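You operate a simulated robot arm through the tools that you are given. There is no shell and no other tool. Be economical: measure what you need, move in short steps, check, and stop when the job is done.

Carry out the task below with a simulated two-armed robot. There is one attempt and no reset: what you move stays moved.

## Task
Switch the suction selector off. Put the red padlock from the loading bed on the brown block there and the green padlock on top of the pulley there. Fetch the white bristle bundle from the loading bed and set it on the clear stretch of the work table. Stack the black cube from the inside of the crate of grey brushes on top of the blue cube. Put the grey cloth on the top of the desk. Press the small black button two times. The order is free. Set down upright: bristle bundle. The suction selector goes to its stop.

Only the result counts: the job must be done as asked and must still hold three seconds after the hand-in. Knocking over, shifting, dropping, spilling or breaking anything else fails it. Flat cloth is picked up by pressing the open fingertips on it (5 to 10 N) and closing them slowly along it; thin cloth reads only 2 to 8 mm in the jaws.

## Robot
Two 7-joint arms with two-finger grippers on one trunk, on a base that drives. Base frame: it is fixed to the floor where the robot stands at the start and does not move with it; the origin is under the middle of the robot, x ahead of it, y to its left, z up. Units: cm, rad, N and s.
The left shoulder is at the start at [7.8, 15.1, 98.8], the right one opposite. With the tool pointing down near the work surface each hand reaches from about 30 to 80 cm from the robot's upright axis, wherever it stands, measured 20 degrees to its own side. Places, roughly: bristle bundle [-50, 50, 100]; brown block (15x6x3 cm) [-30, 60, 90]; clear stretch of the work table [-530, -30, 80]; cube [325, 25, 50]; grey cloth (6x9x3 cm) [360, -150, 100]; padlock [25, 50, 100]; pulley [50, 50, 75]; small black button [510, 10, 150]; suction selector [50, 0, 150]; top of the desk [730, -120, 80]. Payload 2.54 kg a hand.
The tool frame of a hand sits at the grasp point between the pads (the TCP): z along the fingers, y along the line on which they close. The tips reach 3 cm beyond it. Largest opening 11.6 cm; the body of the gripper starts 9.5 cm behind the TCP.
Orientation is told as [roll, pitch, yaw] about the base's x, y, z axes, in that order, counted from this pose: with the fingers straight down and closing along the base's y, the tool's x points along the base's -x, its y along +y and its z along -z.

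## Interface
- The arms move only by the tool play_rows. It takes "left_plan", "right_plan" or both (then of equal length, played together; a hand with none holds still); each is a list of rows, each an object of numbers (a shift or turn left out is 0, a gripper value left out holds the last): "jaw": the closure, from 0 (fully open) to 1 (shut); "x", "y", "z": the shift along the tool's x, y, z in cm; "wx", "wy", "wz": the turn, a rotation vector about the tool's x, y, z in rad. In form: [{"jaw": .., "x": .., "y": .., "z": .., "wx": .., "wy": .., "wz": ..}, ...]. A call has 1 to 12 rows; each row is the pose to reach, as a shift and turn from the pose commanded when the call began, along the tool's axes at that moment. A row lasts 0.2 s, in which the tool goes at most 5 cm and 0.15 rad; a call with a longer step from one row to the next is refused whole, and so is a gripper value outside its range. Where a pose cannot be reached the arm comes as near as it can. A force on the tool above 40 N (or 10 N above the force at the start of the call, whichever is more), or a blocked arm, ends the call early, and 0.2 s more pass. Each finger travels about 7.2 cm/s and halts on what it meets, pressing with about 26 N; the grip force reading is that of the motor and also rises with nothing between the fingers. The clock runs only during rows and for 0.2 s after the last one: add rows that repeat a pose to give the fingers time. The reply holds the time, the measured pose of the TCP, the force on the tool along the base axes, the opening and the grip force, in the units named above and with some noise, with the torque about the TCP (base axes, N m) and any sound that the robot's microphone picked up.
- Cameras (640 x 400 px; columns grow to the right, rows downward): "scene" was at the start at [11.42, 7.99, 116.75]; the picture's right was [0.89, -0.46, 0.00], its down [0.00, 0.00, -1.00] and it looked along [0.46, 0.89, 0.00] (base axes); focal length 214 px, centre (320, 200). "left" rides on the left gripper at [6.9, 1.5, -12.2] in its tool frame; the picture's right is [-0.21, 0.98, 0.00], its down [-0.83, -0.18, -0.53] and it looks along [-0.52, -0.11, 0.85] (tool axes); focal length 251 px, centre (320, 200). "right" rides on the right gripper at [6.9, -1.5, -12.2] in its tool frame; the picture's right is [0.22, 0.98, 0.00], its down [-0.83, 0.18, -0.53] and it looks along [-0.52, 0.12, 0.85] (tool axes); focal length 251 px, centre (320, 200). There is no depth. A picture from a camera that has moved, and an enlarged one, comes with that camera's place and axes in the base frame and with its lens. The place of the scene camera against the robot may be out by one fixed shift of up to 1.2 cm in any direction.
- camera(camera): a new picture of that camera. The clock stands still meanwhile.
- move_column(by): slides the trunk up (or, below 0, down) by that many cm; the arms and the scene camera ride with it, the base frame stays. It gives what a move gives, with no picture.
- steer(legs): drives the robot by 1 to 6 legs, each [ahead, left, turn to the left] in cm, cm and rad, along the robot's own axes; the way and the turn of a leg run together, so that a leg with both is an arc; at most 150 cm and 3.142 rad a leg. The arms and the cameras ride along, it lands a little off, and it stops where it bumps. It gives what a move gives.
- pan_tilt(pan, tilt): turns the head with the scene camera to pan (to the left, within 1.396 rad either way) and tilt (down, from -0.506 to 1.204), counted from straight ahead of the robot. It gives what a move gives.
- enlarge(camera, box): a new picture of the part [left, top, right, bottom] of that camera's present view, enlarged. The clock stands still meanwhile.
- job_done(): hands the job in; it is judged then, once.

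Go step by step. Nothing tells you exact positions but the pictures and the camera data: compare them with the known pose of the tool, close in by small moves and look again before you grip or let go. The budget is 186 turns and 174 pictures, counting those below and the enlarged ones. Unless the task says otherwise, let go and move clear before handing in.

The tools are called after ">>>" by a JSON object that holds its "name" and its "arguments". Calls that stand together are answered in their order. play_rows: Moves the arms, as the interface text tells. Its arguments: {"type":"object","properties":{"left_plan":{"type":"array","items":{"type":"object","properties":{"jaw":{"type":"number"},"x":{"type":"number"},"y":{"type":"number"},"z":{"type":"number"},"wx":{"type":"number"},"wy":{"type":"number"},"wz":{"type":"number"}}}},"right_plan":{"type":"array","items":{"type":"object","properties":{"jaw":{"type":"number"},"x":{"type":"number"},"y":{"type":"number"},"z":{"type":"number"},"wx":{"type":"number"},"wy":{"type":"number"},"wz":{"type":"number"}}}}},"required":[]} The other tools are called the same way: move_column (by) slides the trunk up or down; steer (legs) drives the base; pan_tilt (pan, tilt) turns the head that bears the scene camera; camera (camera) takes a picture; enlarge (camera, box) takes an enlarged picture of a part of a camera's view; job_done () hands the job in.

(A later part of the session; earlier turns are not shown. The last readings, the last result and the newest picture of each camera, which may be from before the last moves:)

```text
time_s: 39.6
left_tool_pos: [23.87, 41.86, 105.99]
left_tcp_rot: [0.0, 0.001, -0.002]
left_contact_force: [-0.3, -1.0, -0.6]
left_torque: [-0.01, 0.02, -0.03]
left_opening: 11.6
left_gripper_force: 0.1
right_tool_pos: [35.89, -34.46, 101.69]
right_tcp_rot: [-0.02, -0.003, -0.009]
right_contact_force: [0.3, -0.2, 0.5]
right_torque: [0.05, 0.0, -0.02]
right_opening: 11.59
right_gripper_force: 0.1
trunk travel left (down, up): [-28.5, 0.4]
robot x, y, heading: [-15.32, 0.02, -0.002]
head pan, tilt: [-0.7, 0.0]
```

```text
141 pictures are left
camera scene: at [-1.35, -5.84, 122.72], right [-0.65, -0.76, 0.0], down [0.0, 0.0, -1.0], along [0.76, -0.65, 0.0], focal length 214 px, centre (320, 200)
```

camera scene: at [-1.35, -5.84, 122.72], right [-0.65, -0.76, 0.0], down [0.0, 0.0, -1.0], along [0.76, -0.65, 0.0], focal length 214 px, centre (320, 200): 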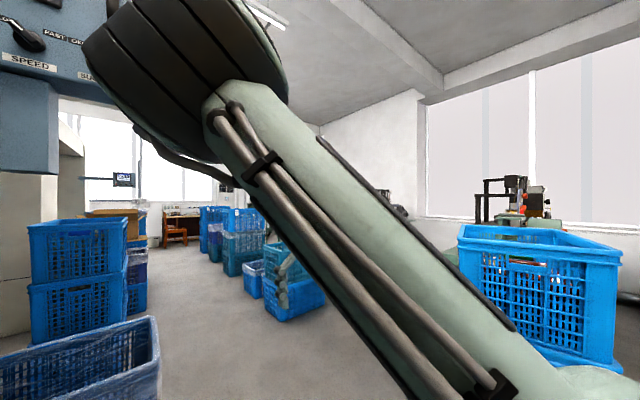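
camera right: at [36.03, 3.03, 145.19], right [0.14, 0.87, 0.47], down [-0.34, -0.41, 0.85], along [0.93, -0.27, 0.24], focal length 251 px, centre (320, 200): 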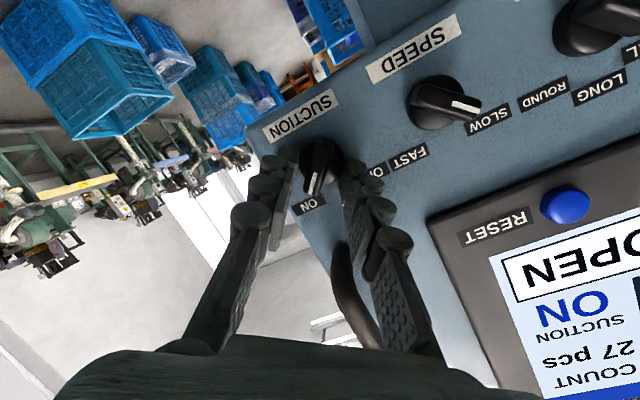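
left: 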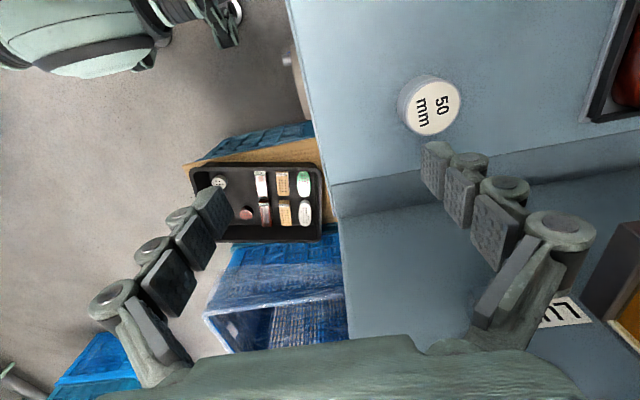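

The elbow has swung inward in front of the head. I'll extend the hand out and sideways to bring the elbow back outward.

>>> {"name": "play_rows", "arguments": {"right_plan": [{"x": 3, "y": -4, "z": 0}, {"x": 6, "y": -8, "z": 0}, {"x": 9, "y": -12, "z": 0}, {"x": 12, "y": -15, "z": 0}, {"x": 15, "y": -18, "z": 0}, {"x": 18, "y": -21, "z": 0}, {"x": 22, "y": -24, "z": 0}, {"x": 26, "y": -27, "z": 0}, {"x": 29, "y": -30, "z": 0}, {"x": 32, "y": -33, "z": 0}, {"x": 32, "y": -33, "z": 0}]}}

>>> {"name": "camera", "arguments": {"camera": "scene"}}

```text
time_s: 42.0
left_tool_pos: [24.1, 41.86, 106.06]
left_tcp_rot: [0.0, -0.002, 0.0]
left_contact_force: [-0.1, 0.6, 0.3]
left_torque: [-0.03, 0.03, 0.02]
left_opening: 11.6
left_gripper_force: 0.1
right_tool_pos: [3.75, -67.29, 102.41]
right_tcp_rot: [-0.021, -0.001, -0.009]
right_contact_force: [-0.7, 0.6, 0.5]
right_torque: [-0.02, 0.01, -0.02]
right_opening: 11.58
right_gripper_force: 0.1
trunk travel left (down, up): [-28.5, 0.4]
robot x, y, heading: [-15.64, 0.5, -0.003]
head pan, tilt: [-0.7, 0.0]
```

```text
140 pictures are left
camera scene: at [-1.33, -5.81, 122.72], right [-0.65, -0.76, 0.0], down [0.0, 0.0, -1.0], along [0.76, -0.65, 0.0], focal length 214 px, centre (320, 200)
```

scene: 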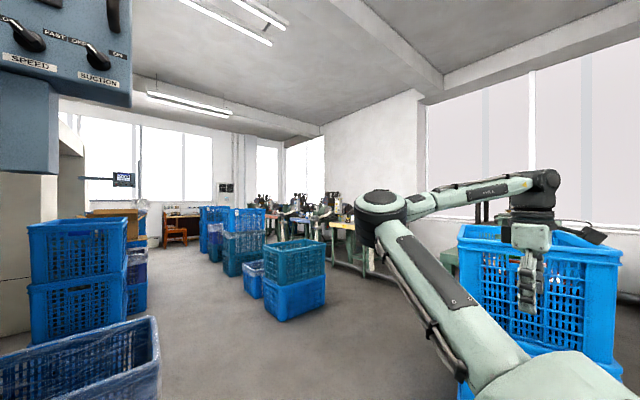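

>>> {"name": "play_rows", "arguments": {"right_plan": [{"x": -5, "y": 0}, {"x": -10, "y": 0}, {"x": -15, "y": 0}, {"x": -20, "y": 2}, {"x": -25, "y": 5}, {"x": -30, "y": 8}, {"x": -34, "y": 11}, {"x": -38, "y": 14}, {"x": -42, "y": 17}, {"x": -46, "y": 20}, {"x": -50, "y": 23}, {"x": -52, "y": 27}]}}

>>> {"name": "play_rows", "arguments": {"right_plan": [{"x": 0, "y": 4}, {"x": 1, "y": 8}, {"x": 3, "y": 12}, {"x": 5, "y": 16}, {"x": 9, "y": 19}, {"x": 13, "y": 21}, {"x": 17, "y": 23}, {"x": 21, "y": 24}, {"x": 25, "y": 25}]}}

>>> {"name": "camera", "arguments": {"camera": "scene"}}

```text
refused: row 4 steps farther than a row can; nothing moved
```

```text
time_s: 44.0
left_tool_pos: [23.9, 41.84, 105.94]
left_tcp_rot: [0.001, -0.002, -0.003]
left_contact_force: [-0.5, -1.4, -0.3]
left_torque: [0.01, 0.01, 0.0]
left_opening: 11.61
left_gripper_force: 0.1
right_tool_pos: [-21.29, -41.81, 101.6]
right_tcp_rot: [-0.021, -0.003, -0.009]
right_contact_force: [0.4, -0.2, -1.0]
right_torque: [-0.02, 0.0, -0.03]
right_opening: 11.6
right_gripper_force: 0.1
trunk travel left (down, up): [-28.5, 0.4]
robot x, y, heading: [-15.85, -0.13, -0.001]
head pan, tilt: [-0.7, 0.0]
```

```text
139 pictures are left
camera scene: at [-1.43, -5.84, 122.73], right [-0.65, -0.76, 0.0], down [0.0, 0.0, -1.0], along [0.76, -0.65, 0.0], focal length 214 px, centre (320, 200)
```

scene: 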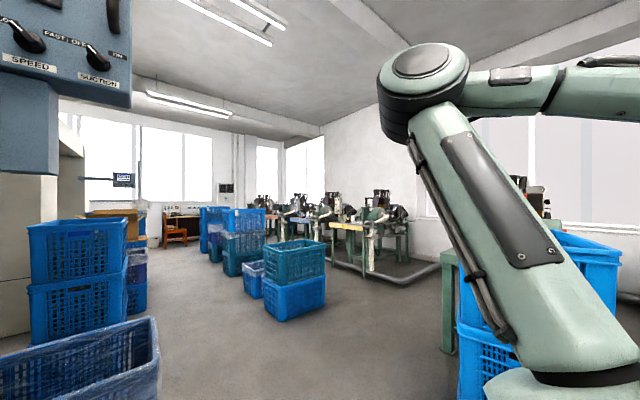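

The right arm is now clear of the head. I'll turn the base to face the bed: back to y ≈ -15, turned left 90°, with hands lifted.

>>> {"name": "steer", "arguments": {"legs": [[-5, -15, 0], [0, 0, 0.8], [0, 0, 0.77]]}}

>>> {"name": "pan_tilt", "arguments": {"pan": 0.0, "tilt": 0.5}}

>>> {"name": "camera", "arguments": {"camera": "scene"}}

```text
time_s: 50.4
left_tool_pos: [-62.96, 24.06, 105.96]
left_tcp_rot: [0.0, -0.001, 1.577]
left_contact_force: [0.2, -0.8, 0.9]
left_torque: [-0.01, 0.03, 0.02]
left_opening: 11.62
left_gripper_force: 0.0
right_tool_pos: [21.39, -20.26, 101.62]
right_tcp_rot: [-0.02, -0.002, 1.57]
right_contact_force: [0.5, 0.1, -0.1]
right_torque: [-0.01, -0.01, -0.03]
right_opening: 11.61
right_gripper_force: 0.1
trunk travel left (down, up): [-28.5, 0.4]
robot x, y, heading: [-20.57, -15.12, 1.577]
head pan, tilt: [-0.7, 0.0]
```

```text
time_s: 51.4
left_tool_pos: [-62.96, 24.11, 105.86]
left_tcp_rot: [0.0, -0.001, 1.577]
left_contact_force: [0.6, -0.8, 0.3]
left_torque: [0.0, -0.04, -0.02]
left_opening: 11.59
left_gripper_force: 0.1
right_tool_pos: [21.41, -20.35, 101.63]
right_tcp_rot: [-0.018, -0.001, 1.57]
right_contact_force: [-0.4, 0.0, -0.6]
right_torque: [0.01, 0.03, 0.03]
right_opening: 11.61
right_gripper_force: 0.1
trunk travel left (down, up): [-28.5, 0.4]
robot x, y, heading: [-20.6, -14.71, 1.579]
head pan, tilt: [0.0, 0.499]
```

```text
138 pictures are left
camera scene: at [-20.2, 0.8, 118.11], right [1.0, 0.01, 0.0], down [0.0, -0.48, -0.88], along [-0.01, 0.88, -0.48], focal length 214 px, centre (320, 200)
```

scene: 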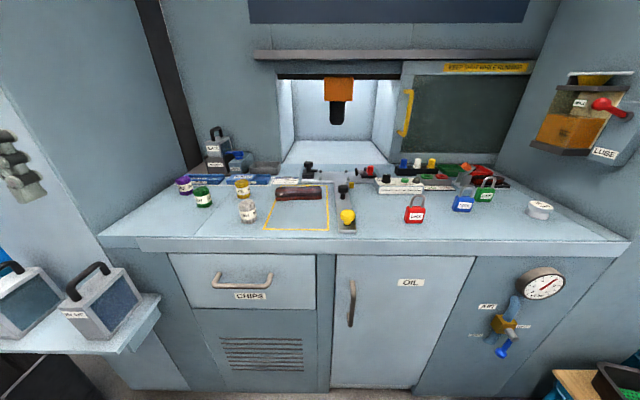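

Excellent overview: red padlock middle-right, brown block middle, white bundle left. Zooming for positions.

>>> {"name": "enlarge", "arguments": {"camera": "scene", "box": [160, 140, 360, 250]}}

>>> {"name": "enlarge", "arguments": {"camera": "scene", "box": [360, 140, 560, 250]}}

```text
3.20 times, centred on (260, 195) of scene
camera zoom: at [-20.2, 0.8, 118.11], right [1.0, 0.01, 0.0], down [0.0, -0.48, -0.88], along [-0.01, 0.88, -0.48], focal length 686 px, centre (512, 216)
```

zoom: 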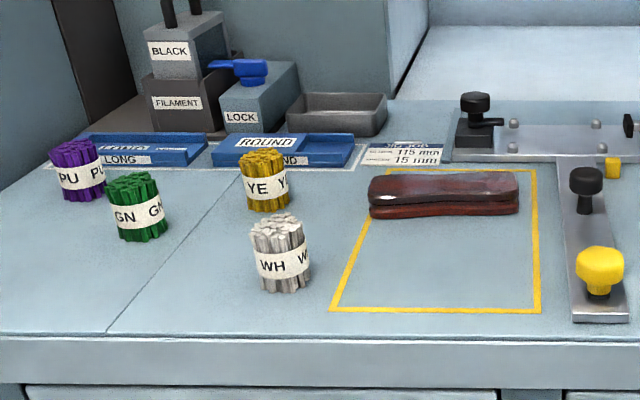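

```text
3.20 times, centred on (460, 195) of scene
camera zoom: at [-20.2, 0.8, 118.11], right [1.0, 0.01, 0.0], down [0.0, -0.48, -0.88], along [-0.01, 0.88, -0.48], focal length 686 px, centre (-128, 216)
```

zoom: 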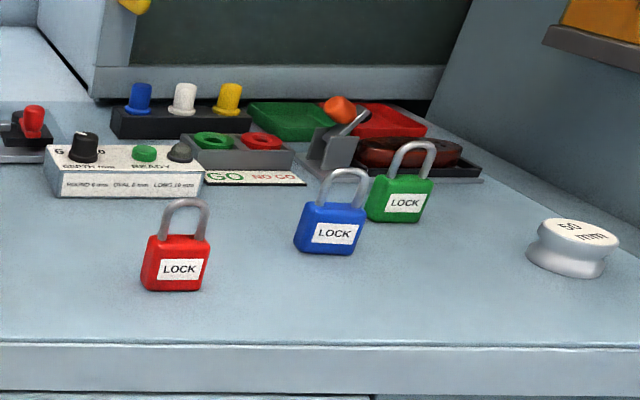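

Bed surface z≈85.6; red padlock ≈[4,48], green ≈[30,60], pulley ≈[39,53], block ≈[-28,62], white bundle ≈[-40,49]. I'll drive 4 cm closer and bring the right hand over the red padlock.

>>> {"name": "steer", "arguments": {"legs": [[4, 0, 0]]}}

>>> {"name": "play_rows", "arguments": {"right_plan": [{"x": -4.5, "y": 1, "z": -0.5}, {"x": -9, "y": 2, "z": -1, "wz": 0.14}, {"x": -13.5, "y": 3, "z": -1.5, "wz": 0.28}, {"x": -18, "y": 4, "z": -2, "wz": 0.42}, {"x": -22.5, "y": 5, "z": -2.5, "wz": 0.57}, {"x": -27, "y": 7, "z": -3, "wz": 0.72}, {"x": -31.5, "y": 9, "z": -3, "wz": 0.87}, {"x": -36, "y": 11, "z": -3, "wz": 1.01}, {"x": -40, "y": 13, "z": -3, "wz": 1.15}, {"x": -44, "y": 15, "z": -3, "wz": 1.29}, {"x": -48, "y": 16, "z": -3, "wz": 1.43}, {"x": -52, "y": 17, "z": -3, "wz": 1.57}]}}

>>> {"name": "camera", "arguments": {"camera": "scene"}}

>>> {"name": "camera", "arguments": {"camera": "right"}}

```text
time_s: 52.3
left_tool_pos: [-63.06, 28.24, 106.03]
left_tcp_rot: [-0.001, 0.002, 1.578]
left_contact_force: [-0.5, -0.1, -0.5]
left_torque: [-0.04, 0.01, 0.01]
left_opening: 11.58
left_gripper_force: 0.1
right_tool_pos: [21.36, -16.33, 101.53]
right_tcp_rot: [-0.02, 0.0, 1.571]
right_contact_force: [-0.4, 0.3, 0.5]
right_torque: [-0.01, -0.02, 0.01]
right_opening: 11.6
right_gripper_force: 0.0
trunk travel left (down, up): [-28.5, 0.4]
robot x, y, heading: [-20.5, -11.19, 1.576]
head pan, tilt: [0.0, 0.499]
```

```text
time_s: 54.9
left_tool_pos: [-62.93, 28.24, 105.99]
left_tcp_rot: [0.001, 0.001, 1.577]
left_contact_force: [-0.3, 0.0, 0.2]
left_torque: [-0.02, 0.01, -0.01]
left_opening: 11.58
left_gripper_force: 0.0
right_tool_pos: [17.34, 40.32, 104.33]
right_tcp_rot: [0.001, -0.02, 0.014]
right_contact_force: [0.4, 0.8, -0.5]
right_torque: [-0.05, 0.01, -0.01]
right_opening: 11.59
right_gripper_force: 0.1
right hand out of reach, approached as far as the arm can: row 7, 8, 9, 10, 11, 12
trunk travel left (down, up): [-28.5, 0.4]
robot x, y, heading: [-20.53, -11.56, 1.579]
head pan, tilt: [0.0, 0.499]
```

```text
135 pictures are left
camera scene: at [-20.23, 4.97, 118.07], right [1.0, 0.01, 0.0], down [0.0, -0.48, -0.88], along [-0.01, 0.88, -0.48], focal length 214 px, centre (320, 200)
```

scene: 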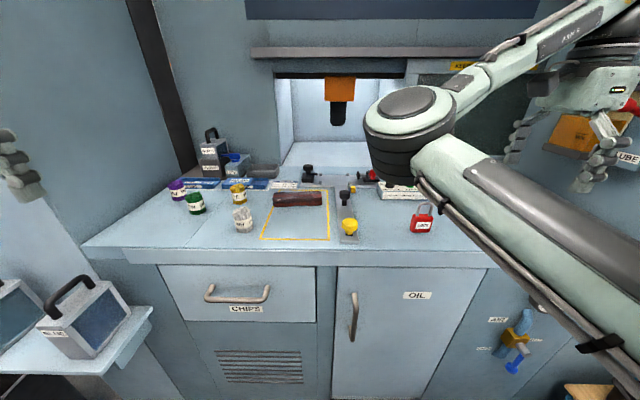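

```text
134 pictures are left
camera right: at [10.11, 38.78, 116.4], right [-0.23, 0.97, 0.0], down [0.81, 0.19, 0.55], along [0.54, 0.12, -0.84], focal length 251 px, centre (320, 200)
```

right: 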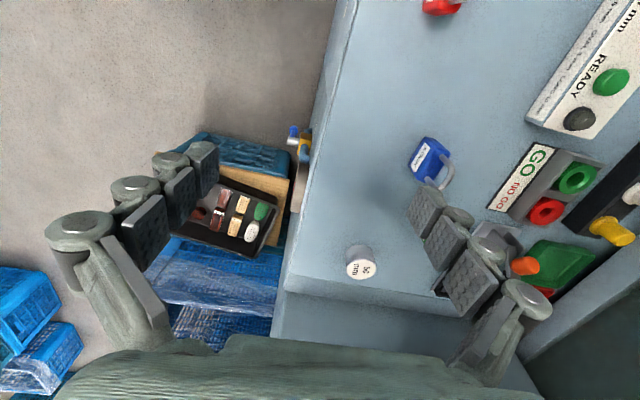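

The right arm's elbow is folded inward and limits it. I'll unwind the wrist the other way while pulling back, to see if the elbow swings out.

>>> {"name": "play_rows", "arguments": {"right_plan": [{"y": -2, "wz": -0.14}, {"y": -4, "wz": -0.28}, {"y": -6, "wz": -0.42}, {"y": -8, "wz": -0.57}, {"y": -10, "wz": -0.72}, {"y": -12, "wz": -0.87}, {"y": -14, "wz": -1.01}, {"y": -14, "wz": -1.15}, {"y": -14, "wz": -1.29}, {"y": -14, "wz": -1.43}, {"y": -14, "wz": -1.57}]}}

>>> {"name": "play_rows", "arguments": {"right_plan": [{"wz": -0.14}, {"wz": -0.28}, {"wz": -0.42}, {"wz": -0.57}, {"wz": -0.72}, {"wz": -0.87}, {"wz": -1.01}, {"wz": -1.15}, {"wz": -1.29}, {"wz": -1.43}, {"wz": -1.57}]}}

>>> {"name": "camera", "arguments": {"camera": "scene"}}

```text
time_s: 57.3
left_tool_pos: [-62.82, 28.03, 106.09]
left_tcp_rot: [0.0, 0.003, 1.578]
left_contact_force: [0.3, 0.2, 0.0]
left_torque: [-0.02, 0.01, 0.0]
left_opening: 11.64
left_gripper_force: 0.0
right_tool_pos: [18.73, 26.57, 104.6]
right_tcp_rot: [-0.018, -0.002, 1.575]
right_contact_force: [-0.3, -0.1, 0.6]
right_torque: [-0.01, -0.03, -0.01]
right_opening: 11.63
right_gripper_force: 0.0
right hand out of reach, approached as far as the arm can: row 2, 3, 4, 5, 6, 7, 8, 9, 10, 11
trunk travel left (down, up): [-28.5, 0.4]
robot x, y, heading: [-20.93, -10.97, 1.577]
head pan, tilt: [0.0, 0.499]
```

```text
time_s: 59.7
left_tool_pos: [-62.86, 28.12, 105.99]
left_tcp_rot: [0.002, -0.001, 1.577]
left_contact_force: [0.1, -0.4, -0.2]
left_torque: [0.02, 0.0, 0.01]
left_opening: 11.57
left_gripper_force: 0.0
right_tool_pos: [21.39, 29.84, 105.63]
right_tcp_rot: [-0.001, 0.022, 3.062]
right_contact_force: [-0.6, 1.0, 0.4]
right_torque: [-0.01, 0.0, 0.01]
right_opening: 11.61
right_gripper_force: 0.0
right hand out of reach, approached as far as the arm can: row 10, 11
trunk travel left (down, up): [-28.5, 0.4]
robot x, y, heading: [-20.74, -11.08, 1.579]
head pan, tilt: [0.0, 0.499]
```

```text
133 pictures are left
camera scene: at [-20.25, 4.88, 118.09], right [1.0, 0.01, 0.0], down [0.0, -0.48, -0.88], along [-0.01, 0.88, -0.48], focal length 214 px, centre (320, 200)
```

scene: 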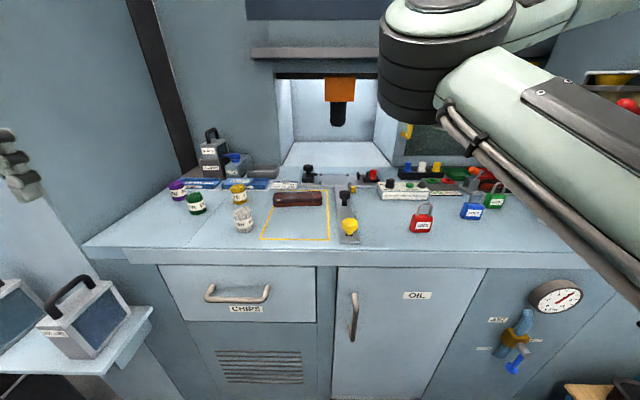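

The right arm works only awkwardly, so I'll park it at the right side and use the left arm for the bed.

>>> {"name": "play_rows", "arguments": {"right_plan": [{"y": 4, "wz": 0.14}, {"y": 8, "wz": 0.28}, {"y": 12, "wz": 0.42}, {"y": 16, "wz": 0.57}, {"y": 20, "wz": 0.72}, {"y": 24, "wz": 0.87}, {"y": 28, "wz": 1.01}, {"y": 32, "wz": 1.15}, {"y": 36, "wz": 1.29}, {"y": 40, "wz": 1.43}, {"y": 44, "wz": 1.5}]}}

>>> {"name": "pan_tilt", "arguments": {"pan": -0.9, "tilt": 0.6}}

>>> {"name": "camera", "arguments": {"camera": "scene"}}

```text
time_s: 62.1
left_tool_pos: [-62.85, 28.04, 105.99]
left_tcp_rot: [0.0, -0.004, 1.578]
left_contact_force: [0.6, 0.4, 0.5]
left_torque: [-0.01, 0.02, -0.03]
left_opening: 11.62
left_gripper_force: 0.1
right_tool_pos: [17.56, -14.19, 105.43]
right_tcp_rot: [-0.021, -0.004, 1.558]
right_contact_force: [0.3, -0.9, -0.2]
right_torque: [0.01, -0.02, 0.0]
right_opening: 11.59
right_gripper_force: 0.0
trunk travel left (down, up): [-28.5, 0.4]
robot x, y, heading: [-20.46, -11.29, 1.577]
head pan, tilt: [0.0, 0.499]
```

```text
time_s: 63.3
left_tool_pos: [-62.8, 28.1, 105.94]
left_tcp_rot: [0.0, 0.001, 1.579]
left_contact_force: [0.3, -0.1, 0.7]
left_torque: [0.0, 0.0, 0.01]
left_opening: 11.58
left_gripper_force: 0.1
right_tool_pos: [17.65, -14.09, 105.43]
right_tcp_rot: [-0.02, -0.003, 1.561]
right_contact_force: [0.2, 0.0, 0.8]
right_torque: [-0.01, 0.0, -0.01]
right_opening: 11.6
right_gripper_force: 0.1
trunk travel left (down, up): [-28.5, 0.4]
robot x, y, heading: [-20.59, -11.08, 1.574]
head pan, tilt: [-0.901, 0.6]
```

```text
132 pictures are left
camera scene: at [-13.29, 1.29, 117.2], right [0.63, -0.78, 0.0], down [-0.44, -0.35, -0.83], along [0.64, 0.52, -0.56], focal length 214 px, centre (320, 200)
```

scene: 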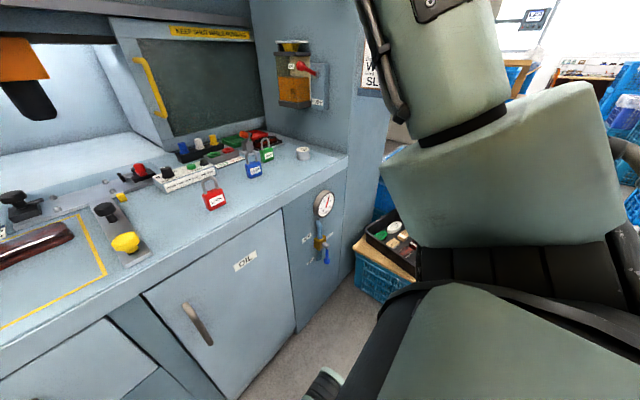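

I'll shift the base right and swing the left hand over the red padlock.

>>> {"name": "steer", "arguments": {"legs": [[3, -12.5, 0]]}}

>>> {"name": "play_rows", "arguments": {"left_plan": [{"y": -4.5, "wz": 0.13}, {"y": -9, "wz": 0.26}, {"y": -13.5, "wz": 0.39}, {"y": -18, "wz": 0.52}, {"y": -22.5, "wz": 0.65}, {"x": -2, "y": -27, "wz": 0.78}, {"x": -4, "y": -31.5, "wz": 0.91}, {"x": -6, "y": -36, "wz": 1.04}, {"x": -8, "y": -40, "wz": 1.17}, {"x": -10, "y": -44, "wz": 1.3}, {"x": -12, "y": -48, "wz": 1.43}, {"x": -14, "y": -52, "wz": 1.57}]}}

>>> {"name": "pan_tilt", "arguments": {"pan": 0, "tilt": 0.5}}

>>> {"name": "camera", "arguments": {"camera": "scene"}}

>>> {"name": "camera", "arguments": {"camera": "left"}}

```text
time_s: 65.2
left_tool_pos: [-50.29, 31.2, 105.98]
left_tcp_rot: [0.001, 0.0, 1.577]
left_contact_force: [0.5, 0.6, 0.1]
left_torque: [0.01, -0.01, 0.03]
left_opening: 11.6
left_gripper_force: 0.0
right_tool_pos: [30.1, -11.11, 105.44]
right_tcp_rot: [-0.022, 0.0, 1.559]
right_contact_force: [-0.2, -0.1, -0.1]
right_torque: [0.0, -0.01, -0.03]
right_opening: 11.6
right_gripper_force: 0.0
trunk travel left (down, up): [-28.5, 0.4]
robot x, y, heading: [-8.23, -8.07, 1.576]
head pan, tilt: [-0.901, 0.6]
```

```text
time_s: 67.8
left_tool_pos: [-17.28, 36.45, 108.41]
left_tcp_rot: [-0.001, -0.001, 0.07]
left_contact_force: [-0.8, 0.6, 0.7]
left_torque: [0.01, 0.04, -0.03]
left_opening: 11.61
left_gripper_force: 0.1
left hand out of reach, approached as far as the arm can: row 8, 9, 10, 11, 12
right_tool_pos: [29.92, -11.13, 105.47]
right_tcp_rot: [-0.025, -0.003, 1.559]
right_contact_force: [0.0, 0.5, -0.8]
right_torque: [0.01, 0.01, 0.0]
right_opening: 11.58
right_gripper_force: 0.0
trunk travel left (down, up): [-28.5, 0.4]
robot x, y, heading: [-8.08, -8.28, 1.578]
head pan, tilt: [-0.901, 0.6]
```

```text
time_s: 69.0
left_tool_pos: [-17.24, 36.55, 108.25]
left_tcp_rot: [-0.001, -0.001, 0.072]
left_contact_force: [-0.1, -0.2, 0.2]
left_torque: [0.0, -0.01, -0.01]
left_opening: 11.58
left_gripper_force: 0.2
right_tool_pos: [30.16, -10.98, 105.41]
right_tcp_rot: [-0.023, -0.002, 1.558]
right_contact_force: [-0.2, 0.0, -0.2]
right_torque: [-0.02, -0.04, -0.01]
right_opening: 11.6
right_gripper_force: 0.0
trunk travel left (down, up): [-28.5, 0.4]
robot x, y, heading: [-7.78, -7.88, 1.579]
head pan, tilt: [0.0, 0.499]
```

```text
131 pictures are left
camera scene: at [-7.76, 7.91, 118.11], right [1.0, 0.01, 0.0], down [0.0, -0.48, -0.88], along [0.0, 0.88, -0.48], focal length 214 px, centre (320, 200)
```

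scene: 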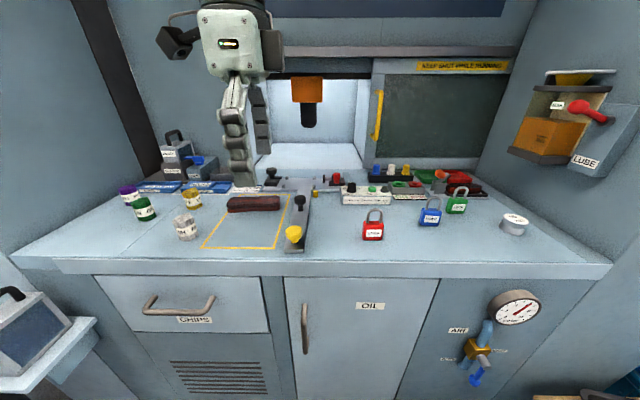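

```text
130 pictures are left
camera left: at [-24.17, 37.44, 120.48], right [0.14, 0.99, 0.0], down [0.84, -0.12, 0.53], along [0.53, -0.08, -0.85], focal length 251 px, centre (320, 200)
```

left: 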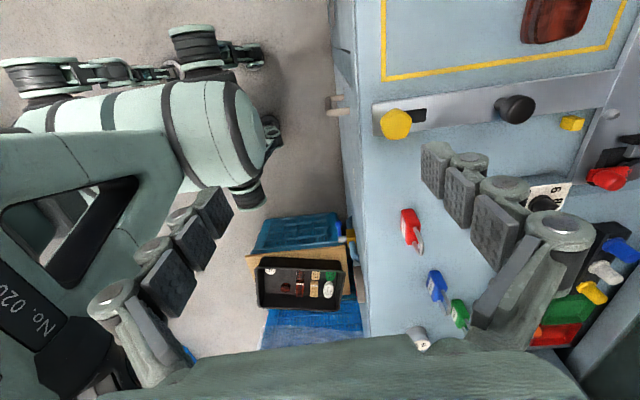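

Better idea: grip the padlocks across their width with the hand's natural yaw, turning the base so the target lies ahead-left. Restoring the hand yaw and repositioning the base.

>>> {"name": "play_rows", "arguments": {"left_plan": [{"wz": -0.14}, {"wz": -0.28}, {"wz": -0.42}, {"wz": -0.57}, {"wz": -0.72}, {"wz": -0.87}, {"wz": -1.01}, {"wz": -1.15}, {"wz": -1.29}, {"wz": -1.43}, {"wz": -1.5}]}}

>>> {"name": "steer", "arguments": {"legs": [[0, -13, 0], [0, 0, -0.25]]}}

>>> {"name": "camera", "arguments": {"camera": "scene"}}

>>> {"name": "camera", "arguments": {"camera": "left"}}

```text
time_s: 71.4
left_tool_pos: [-17.41, 37.62, 108.28]
left_tcp_rot: [-0.001, -0.002, 1.576]
left_contact_force: [0.2, -0.1, 0.7]
left_torque: [0.04, 0.02, -0.01]
left_opening: 11.61
left_gripper_force: 0.0
right_tool_pos: [30.14, -11.11, 105.51]
right_tcp_rot: [-0.019, -0.002, 1.558]
right_contact_force: [-1.2, -0.5, 0.3]
right_torque: [0.0, 0.01, 0.01]
right_opening: 11.6
right_gripper_force: 0.0
trunk travel left (down, up): [-28.5, 0.4]
robot x, y, heading: [-8.14, -7.85, 1.573]
head pan, tilt: [0.0, 0.499]
```

```text
time_s: 74.1
left_tool_pos: [6.96, 38.61, 108.33]
left_tcp_rot: [-0.002, -0.001, 1.324]
left_contact_force: [-0.7, -0.4, 0.6]
left_torque: [0.0, 0.03, -0.02]
left_opening: 11.59
left_gripper_force: 0.0
right_tool_pos: [41.19, -20.36, 105.42]
right_tcp_rot: [-0.023, -0.001, 1.309]
right_contact_force: [0.6, 0.2, 0.3]
right_torque: [-0.02, 0.01, -0.01]
right_opening: 11.61
right_gripper_force: 0.0
trunk travel left (down, up): [-28.5, 0.4]
robot x, y, heading: [4.85, -7.95, 1.328]
head pan, tilt: [0.0, 0.499]
```

```text
129 pictures are left
camera scene: at [9.08, 7.51, 118.11], right [0.97, -0.24, 0.0], down [-0.12, -0.46, -0.88], along [0.21, 0.85, -0.48], focal length 214 px, centre (320, 200)
```

scene: 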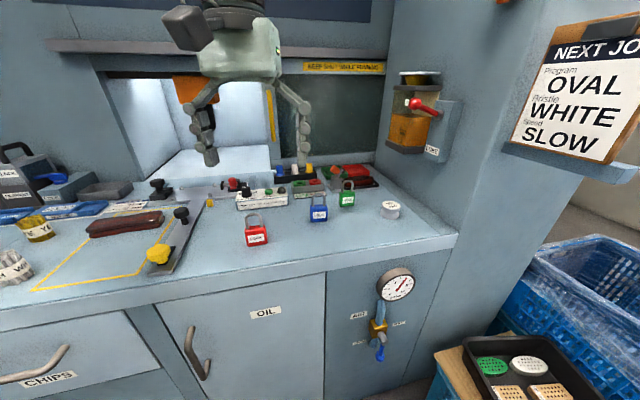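

```text
128 pictures are left
camera left: at [3.87, 32.07, 120.47], right [-0.9, 0.45, 0.0], down [0.38, 0.76, 0.53], along [0.24, 0.48, -0.84], focal length 251 px, centre (320, 200)
```

left: 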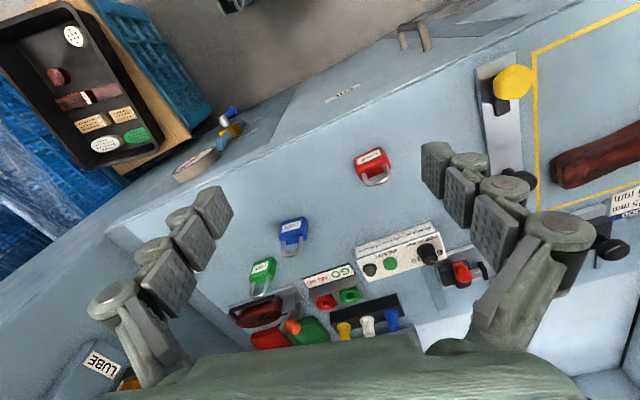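

>>> {"name": "enlarge", "arguments": {"camera": "left", "box": [220, 120, 460, 290]}}

>>> {"name": "enlarge", "arguments": {"camera": "scene", "box": [220, 160, 420, 270]}}

```text
2.35 times, centred on (340, 205) of left
camera zoom: at [3.87, 32.07, 120.47], right [-0.9, 0.45, 0.0], down [0.38, 0.76, 0.53], along [0.24, 0.48, -0.84], focal length 592 px, centre (273, 188)
```

zoom: 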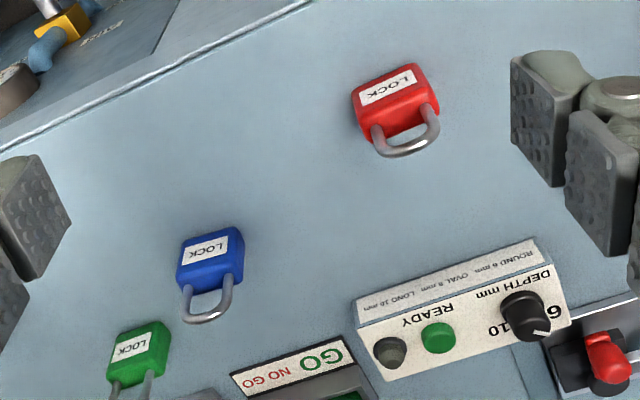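

```text
3.20 times, centred on (320, 215) of scene
camera zoom: at [9.08, 7.51, 118.11], right [0.97, -0.24, 0.0], down [-0.12, -0.46, -0.88], along [0.21, 0.85, -0.48], focal length 686 px, centre (320, 152)
```

zoom: 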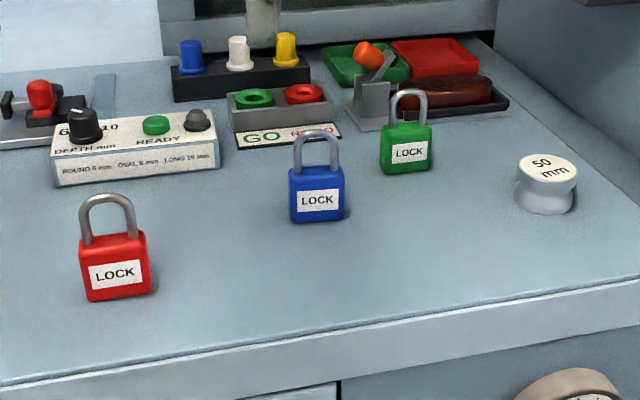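

Red padlock body centre ≈ [3.9, 48.6], top ≈ 91. I bring the left hand above it and look.

>>> {"name": "play_rows", "arguments": {"left_plan": [{"x": -3, "y": 2, "wz": -0.06}, {"x": -6, "y": 4, "z": 1, "wz": -0.12}, {"x": -9, "y": 5.4, "z": 3, "wz": -0.12}, {"x": -9, "y": 5.4, "z": 5.5, "wz": -0.12}, {"x": -9, "y": 5.4, "z": 5.5, "wz": -0.12}]}}

>>> {"name": "camera", "arguments": {"camera": "left"}}

>>> {"name": "enlarge", "arguments": {"camera": "scene", "box": [160, 110, 400, 270]}}

```text
time_s: 75.3
left_tool_pos: [3.74, 48.66, 102.71]
left_tcp_rot: [-0.001, 0.0, 1.444]
left_contact_force: [-0.2, -0.2, -0.3]
left_torque: [0.05, 0.02, 0.02]
left_opening: 11.59
left_gripper_force: 0.0
right_tool_pos: [41.05, -20.4, 105.42]
right_tcp_rot: [-0.021, -0.002, 1.309]
right_contact_force: [-0.5, -0.7, 0.0]
right_torque: [0.01, -0.04, -0.03]
right_opening: 11.6
right_gripper_force: 0.1
trunk travel left (down, up): [-28.5, 0.4]
robot x, y, heading: [4.5, -7.98, 1.328]
head pan, tilt: [0.0, 0.499]
```

```text
125 pictures are left
camera left: at [1.55, 41.81, 114.8], right [-0.94, 0.34, 0.0], down [0.28, 0.8, 0.53], along [0.18, 0.5, -0.84], focal length 251 px, centre (320, 200)
```

left: 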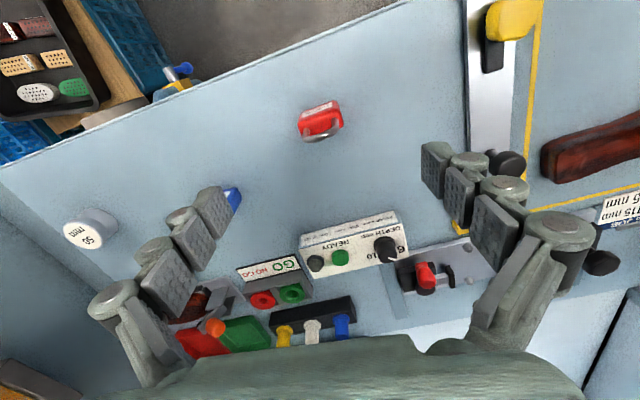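

```text
2.50 times, centred on (280, 190) of scene
camera zoom: at [9.06, 7.52, 118.1], right [0.97, -0.24, 0.0], down [-0.12, -0.46, -0.88], along [0.21, 0.85, -0.48], focal length 536 px, centre (420, 225)
```

zoom: 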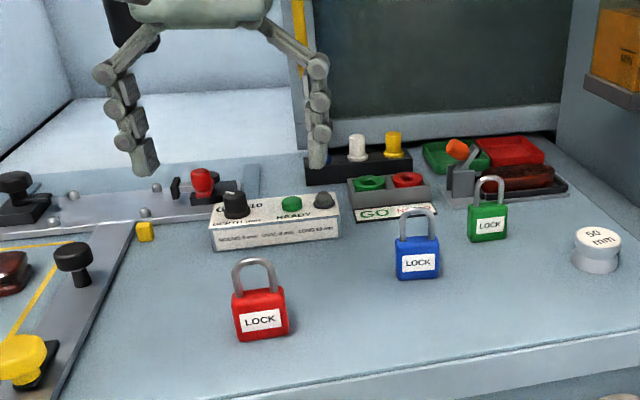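

>>> {"name": "enlarge", "arguments": {"camera": "left", "box": [280, 80, 360, 150]}}

```text
5.71 times, centred on (320, 115) of left
camera zoom: at [1.55, 41.81, 114.8], right [-0.94, 0.34, 0.0], down [0.28, 0.8, 0.53], along [0.18, 0.5, -0.84], focal length 1437 px, centre (320, 686)
```

zoom: 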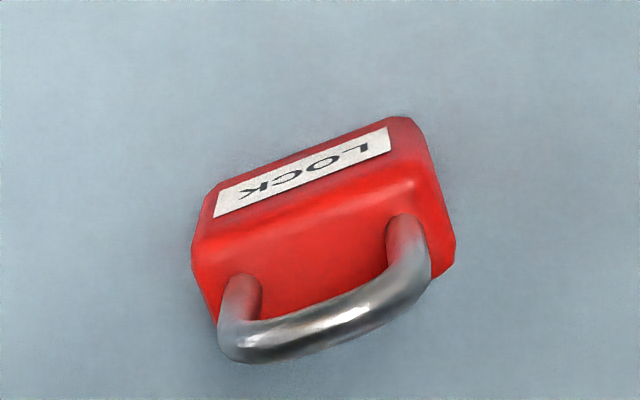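

Yaw and centring are good. Descending onto the red padlock and closing.

>>> {"name": "play_rows", "arguments": {"left_plan": [{"z": 4, "x": 0.3, "jaw": 0.3}, {"z": 8, "x": 0.3}, {"z": 11, "x": 0.3}, {"z": 13, "x": 0.3}, {"z": 13, "x": 0.3}]}}

>>> {"name": "camera", "arguments": {"camera": "left"}}

>>> {"name": "enlarge", "arguments": {"camera": "scene", "box": [160, 110, 400, 270]}}

```text
time_s: 76.5
left_tool_pos: [3.83, 48.4, 89.8]
left_tcp_rot: [-0.001, 0.001, 1.444]
left_contact_force: [0.2, -0.2, -0.8]
left_torque: [0.03, 0.04, -0.03]
left_opening: 8.13
left_gripper_force: 0.0
right_tool_pos: [41.11, -20.46, 105.45]
right_tcp_rot: [-0.019, -0.004, 1.31]
right_contact_force: [-0.1, 0.2, -0.5]
right_torque: [-0.02, -0.03, -0.01]
right_opening: 11.57
right_gripper_force: 0.0
trunk travel left (down, up): [-28.5, 0.4]
robot x, y, heading: [4.71, -8.13, 1.334]
head pan, tilt: [0.0, 0.499]
```

```text
122 pictures are left
camera left: at [1.53, 41.49, 102.02], right [-0.94, 0.34, 0.0], down [0.28, 0.8, 0.53], along [0.18, 0.5, -0.84], focal length 251 px, centre (320, 200)
```

left: 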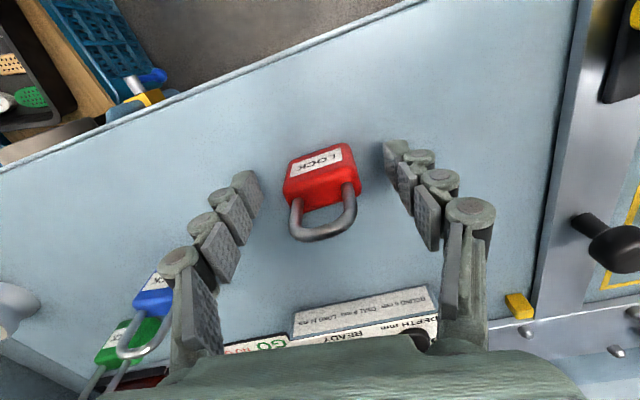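

```text
2.50 times, centred on (280, 190) of scene
camera zoom: at [9.06, 7.51, 118.11], right [0.97, -0.24, 0.0], down [-0.12, -0.46, -0.88], along [0.21, 0.85, -0.48], focal length 536 px, centre (420, 225)
```

zoom: 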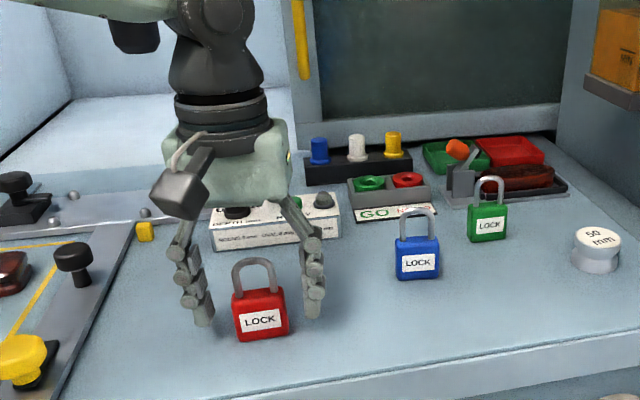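

Well placed; close and lift.

>>> {"name": "play_rows", "arguments": {"left_plan": [{"jaw": 0.5}, {"jaw": 0.7}, {"jaw": 0.8}, {"jaw": 0.8}, {"z": -3}, {"z": -7}, {"z": -11}, {"z": -14}]}}

>>> {"name": "camera", "arguments": {"camera": "left"}}

```text
time_s: 78.3
left_tool_pos: [3.77, 48.3, 103.79]
left_tcp_rot: [-0.003, -0.002, 1.446]
left_contact_force: [-0.5, -0.2, -0.8]
left_torque: [-0.01, -0.02, 0.01]
left_opening: 4.64
left_gripper_force: 26.2
right_tool_pos: [41.03, -20.29, 105.48]
right_tcp_rot: [-0.021, -0.002, 1.308]
right_contact_force: [-0.1, 0.1, -0.2]
right_torque: [0.0, 0.03, -0.02]
right_opening: 11.61
right_gripper_force: 0.1
trunk travel left (down, up): [-28.5, 0.4]
robot x, y, heading: [4.84, -7.58, 1.328]
head pan, tilt: [0.0, 0.499]
```

```text
120 pictures are left
camera left: at [1.5, 41.39, 115.95], right [-0.94, 0.34, 0.0], down [0.28, 0.8, 0.53], along [0.18, 0.5, -0.85], focal length 251 px, centre (320, 200)
```

left: 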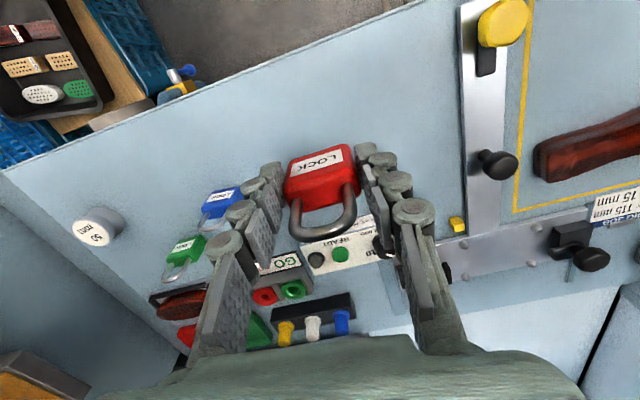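

Red padlock is held. Driving the base toward the brown block.

>>> {"name": "steer", "arguments": {"legs": [[0, 0, 0.25], [0, 13.5, 0]]}}

>>> {"name": "camera", "arguments": {"camera": "left"}}

>>> {"name": "enlarge", "arguments": {"camera": "scene", "box": [160, 120, 360, 250]}}

```text
time_s: 81.2
left_tool_pos: [-23.56, 46.2, 103.68]
left_tcp_rot: [-0.002, 0.0, 1.693]
left_contact_force: [0.2, -0.4, -0.7]
left_torque: [-0.03, 0.01, -0.03]
left_opening: 4.66
left_gripper_force: 26.3
right_tool_pos: [29.44, -11.11, 105.47]
right_tcp_rot: [-0.022, -0.002, 1.557]
right_contact_force: [0.4, -0.1, 0.6]
right_torque: [-0.02, -0.03, 0.0]
right_opening: 11.59
right_gripper_force: 0.1
trunk travel left (down, up): [-28.5, 0.4]
robot x, y, heading: [-9.39, -8.04, 1.575]
head pan, tilt: [0.0, 0.499]
```

```text
119 pictures are left
camera left: at [-24.08, 39.01, 115.92], right [-1.0, 0.09, 0.0], down [0.08, 0.84, 0.53], along [0.05, 0.53, -0.85], focal length 251 px, centre (320, 200)
```

left: 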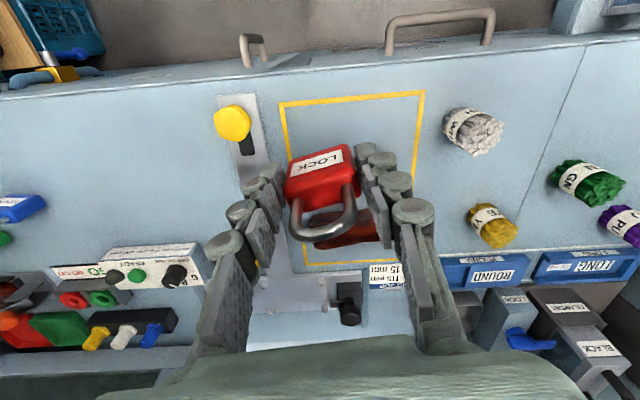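

```text
3.08 times, centred on (260, 185) of scene
camera zoom: at [-8.4, 7.92, 118.11], right [1.0, 0.0, 0.0], down [0.0, -0.48, -0.88], along [0.0, 0.88, -0.48], focal length 660 px, centre (505, 246)
```

zoom: 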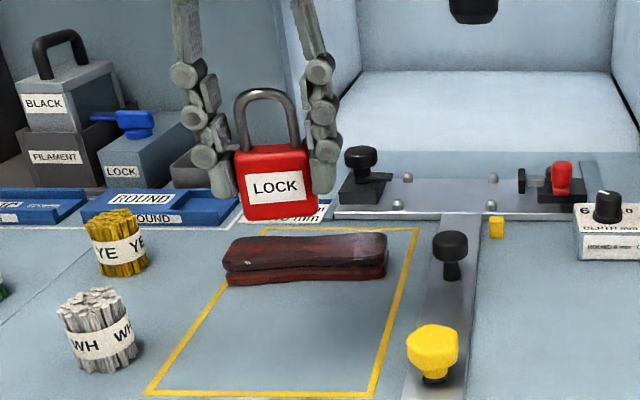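

Brown block centre ≈ [-27.5, 62.2], top ≈ 88.6. Moving the padlock above it.

>>> {"name": "play_rows", "arguments": {"left_plan": [{"x": -4, "y": 0.5}, {"x": -8, "y": 1}, {"x": -12, "y": 1.5}, {"x": -16.3, "y": 1.9}, {"x": -16.3, "y": 1.9, "z": 3}, {"x": -16.3, "y": 1.9, "z": 6.5}, {"x": -16.3, "y": 1.9, "z": 6.5}]}}

>>> {"name": "camera", "arguments": {"camera": "left"}}

>>> {"name": "enlarge", "arguments": {"camera": "scene", "box": [180, 140, 320, 230]}}

```text
time_s: 82.8
left_tool_pos: [-30.6, 56.75, 96.42]
left_tcp_rot: [-0.001, -0.002, 1.694]
left_contact_force: [-0.2, -0.4, -0.8]
left_torque: [-0.05, -0.04, -0.01]
left_opening: 4.62
left_gripper_force: 25.9
left hand out of reach, approached as far as the arm can: row 1, 2, 3, 4, 5, 6, 7
right_tool_pos: [29.45, -11.2, 105.43]
right_tcp_rot: [-0.021, -0.004, 1.556]
right_contact_force: [-0.6, 0.5, 0.2]
right_torque: [0.03, 0.01, -0.05]
right_opening: 11.6
right_gripper_force: 0.1
trunk travel left (down, up): [-28.5, 0.4]
robot x, y, heading: [-8.78, -8.1, 1.578]
head pan, tilt: [0.0, 0.499]
```

```text
117 pictures are left
camera left: at [-31.28, 49.54, 108.59], right [-1.0, 0.09, 0.0], down [0.08, 0.84, 0.54], along [0.05, 0.53, -0.84], focal length 251 px, centre (320, 200)
```

left: 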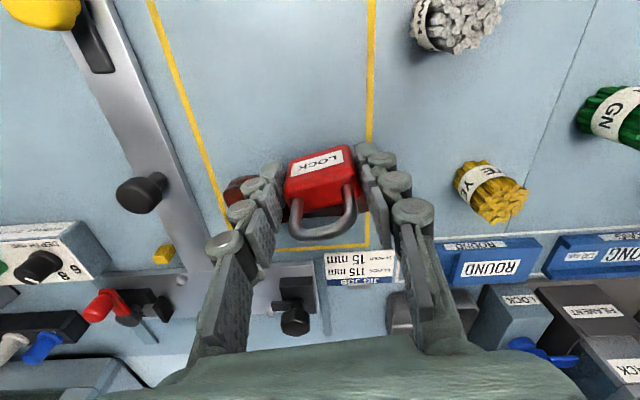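

```text
4.44 times, centred on (250, 185) of scene
camera zoom: at [-8.37, 7.91, 118.11], right [1.0, 0.0, 0.0], down [0.0, -0.48, -0.88], along [0.0, 0.88, -0.48], focal length 953 px, centre (631, 267)
```

zoom: 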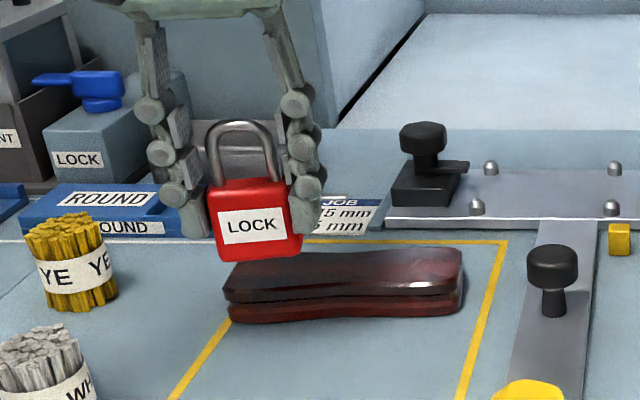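

The arm hit its reach; I'll drive the base forward 5.5 and right 3 to bring the padlock over the block.

>>> {"name": "steer", "arguments": {"legs": [[5.5, -3.1, 0]]}}

>>> {"name": "camera", "arguments": {"camera": "left"}}

>>> {"name": "enlarge", "arguments": {"camera": "scene", "box": [180, 140, 320, 230]}}

```text
time_s: 83.7
left_tool_pos: [-27.79, 62.31, 96.42]
left_tcp_rot: [-0.001, -0.001, 1.694]
left_contact_force: [-0.6, 0.3, -0.9]
left_torque: [-0.03, 0.01, -0.02]
left_opening: 4.61
left_gripper_force: 26.3
right_tool_pos: [32.46, -5.54, 105.42]
right_tcp_rot: [-0.021, 0.0, 1.558]
right_contact_force: [0.1, 1.0, -0.1]
right_torque: [-0.04, 0.01, 0.0]
right_opening: 11.6
right_gripper_force: 0.2
trunk travel left (down, up): [-28.5, 0.4]
robot x, y, heading: [-6.26, -2.19, 1.58]
head pan, tilt: [0.0, 0.499]
```

```text
115 pictures are left
camera left: at [-28.35, 55.02, 108.57], right [-1.0, 0.09, 0.0], down [0.08, 0.84, 0.54], along [0.05, 0.53, -0.84], focal length 251 px, centre (320, 200)
```

left: 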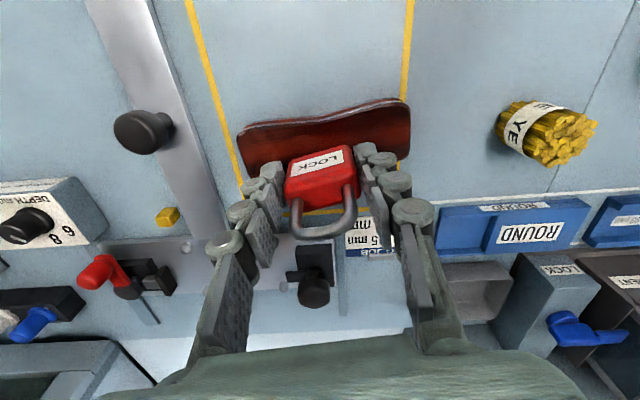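

```text
4.44 times, centred on (250, 185) of scene
camera zoom: at [-5.37, 13.45, 118.09], right [1.0, 0.01, 0.0], down [0.0, -0.48, -0.88], along [-0.01, 0.88, -0.48], focal length 953 px, centre (631, 267)
```

zoom: 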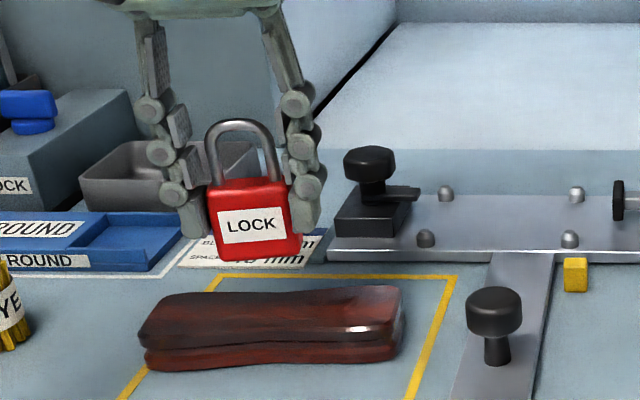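

Padlock is above the block centre. Testing with a tiny row to see whether the commanded pose equals the measured one.

>>> {"name": "play_rows", "arguments": {"left_plan": [{"z": 0.5}]}}

```text
time_s: 84.1
left_tool_pos: [-27.86, 62.13, 96.08]
left_tcp_rot: [-0.002, -0.002, 1.694]
left_contact_force: [-0.2, 0.0, -0.5]
left_torque: [-0.01, -0.01, 0.01]
left_opening: 4.61
left_gripper_force: 26.3
right_tool_pos: [32.46, -5.58, 105.5]
right_tcp_rot: [-0.021, -0.002, 1.56]
right_contact_force: [-0.5, 0.6, -0.4]
right_torque: [0.0, 0.02, 0.0]
right_opening: 11.63
right_gripper_force: 0.1
trunk travel left (down, up): [-28.5, 0.4]
robot x, y, heading: [-5.85, -2.47, 1.58]
head pan, tilt: [0.0, 0.499]
```

I lower the whole trunk 2.7 cm (keeps reach), then look.

>>> {"name": "move_column", "arguments": {"by": -2.7}}

>>> {"name": "enlarge", "arguments": {"camera": "scene", "box": [180, 140, 320, 230]}}

>>> {"name": "enlarge", "arguments": {"camera": "left", "box": [220, 80, 430, 260]}}

```text
time_s: 84.9
left_tool_pos: [-27.68, 62.1, 93.39]
left_tcp_rot: [-0.004, -0.001, 1.693]
left_contact_force: [0.3, -0.5, -0.6]
left_torque: [0.02, 0.02, 0.03]
left_opening: 4.63
left_gripper_force: 25.7
right_tool_pos: [32.48, -5.57, 102.75]
right_tcp_rot: [-0.022, -0.002, 1.56]
right_contact_force: [0.3, 0.0, -0.2]
right_torque: [0.02, -0.04, 0.01]
right_opening: 11.6
right_gripper_force: 0.0
trunk travel left (down, up): [-25.8, 3.1]
robot x, y, heading: [-5.55, -2.23, 1.578]
head pan, tilt: [0.0, 0.499]
```

```text
4.44 times, centred on (250, 185) of scene
camera zoom: at [-5.4, 13.36, 115.41], right [1.0, 0.01, 0.0], down [0.0, -0.48, -0.88], along [-0.01, 0.88, -0.48], focal length 953 px, centre (631, 267)
```

zoom: 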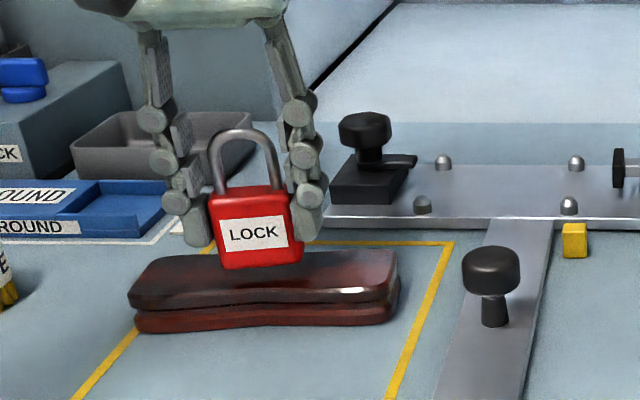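

```text
2.22 times, centred on (325, 170) of left
camera zoom: at [-28.34, 54.9, 105.44], right [-1.0, 0.09, 0.0], down [0.08, 0.84, 0.54], along [0.05, 0.53, -0.84], focal length 559 px, centre (309, 267)
```

zoom: 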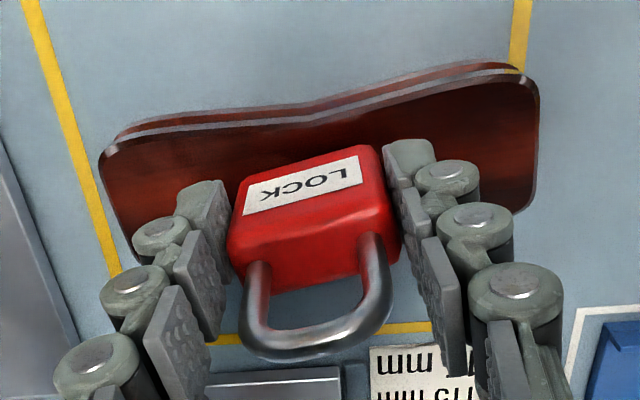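

>>> {"name": "move_column", "arguments": {"by": -0.5}}

>>> {"name": "enlarge", "arguments": {"camera": "scene", "box": [180, 160, 280, 220]}}

```text
time_s: 85.4
left_tool_pos: [-27.7, 62.23, 92.92]
left_tcp_rot: [-0.002, -0.003, 1.693]
left_contact_force: [0.5, -0.2, -0.7]
left_torque: [0.0, 0.01, -0.01]
left_opening: 4.6
left_gripper_force: 25.6
right_tool_pos: [32.46, -5.61, 102.34]
right_tcp_rot: [-0.021, -0.004, 1.559]
right_contact_force: [-0.5, 0.5, -0.6]
right_torque: [0.01, -0.02, -0.04]
right_opening: 11.58
right_gripper_force: 0.0
trunk travel left (down, up): [-25.3, 3.6]
robot x, y, heading: [-5.53, -2.97, 1.577]
head pan, tilt: [0.0, 0.499]
```

```text
6.40 times, centred on (230, 190) of scene
camera zoom: at [-5.4, 13.37, 114.91], right [1.0, 0.01, 0.0], down [0.0, -0.48, -0.88], along [-0.01, 0.88, -0.48], focal length 1373 px, centre (896, 264)
```

zoom: 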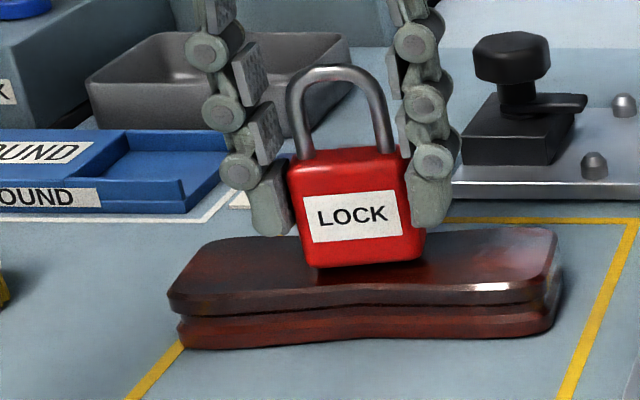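

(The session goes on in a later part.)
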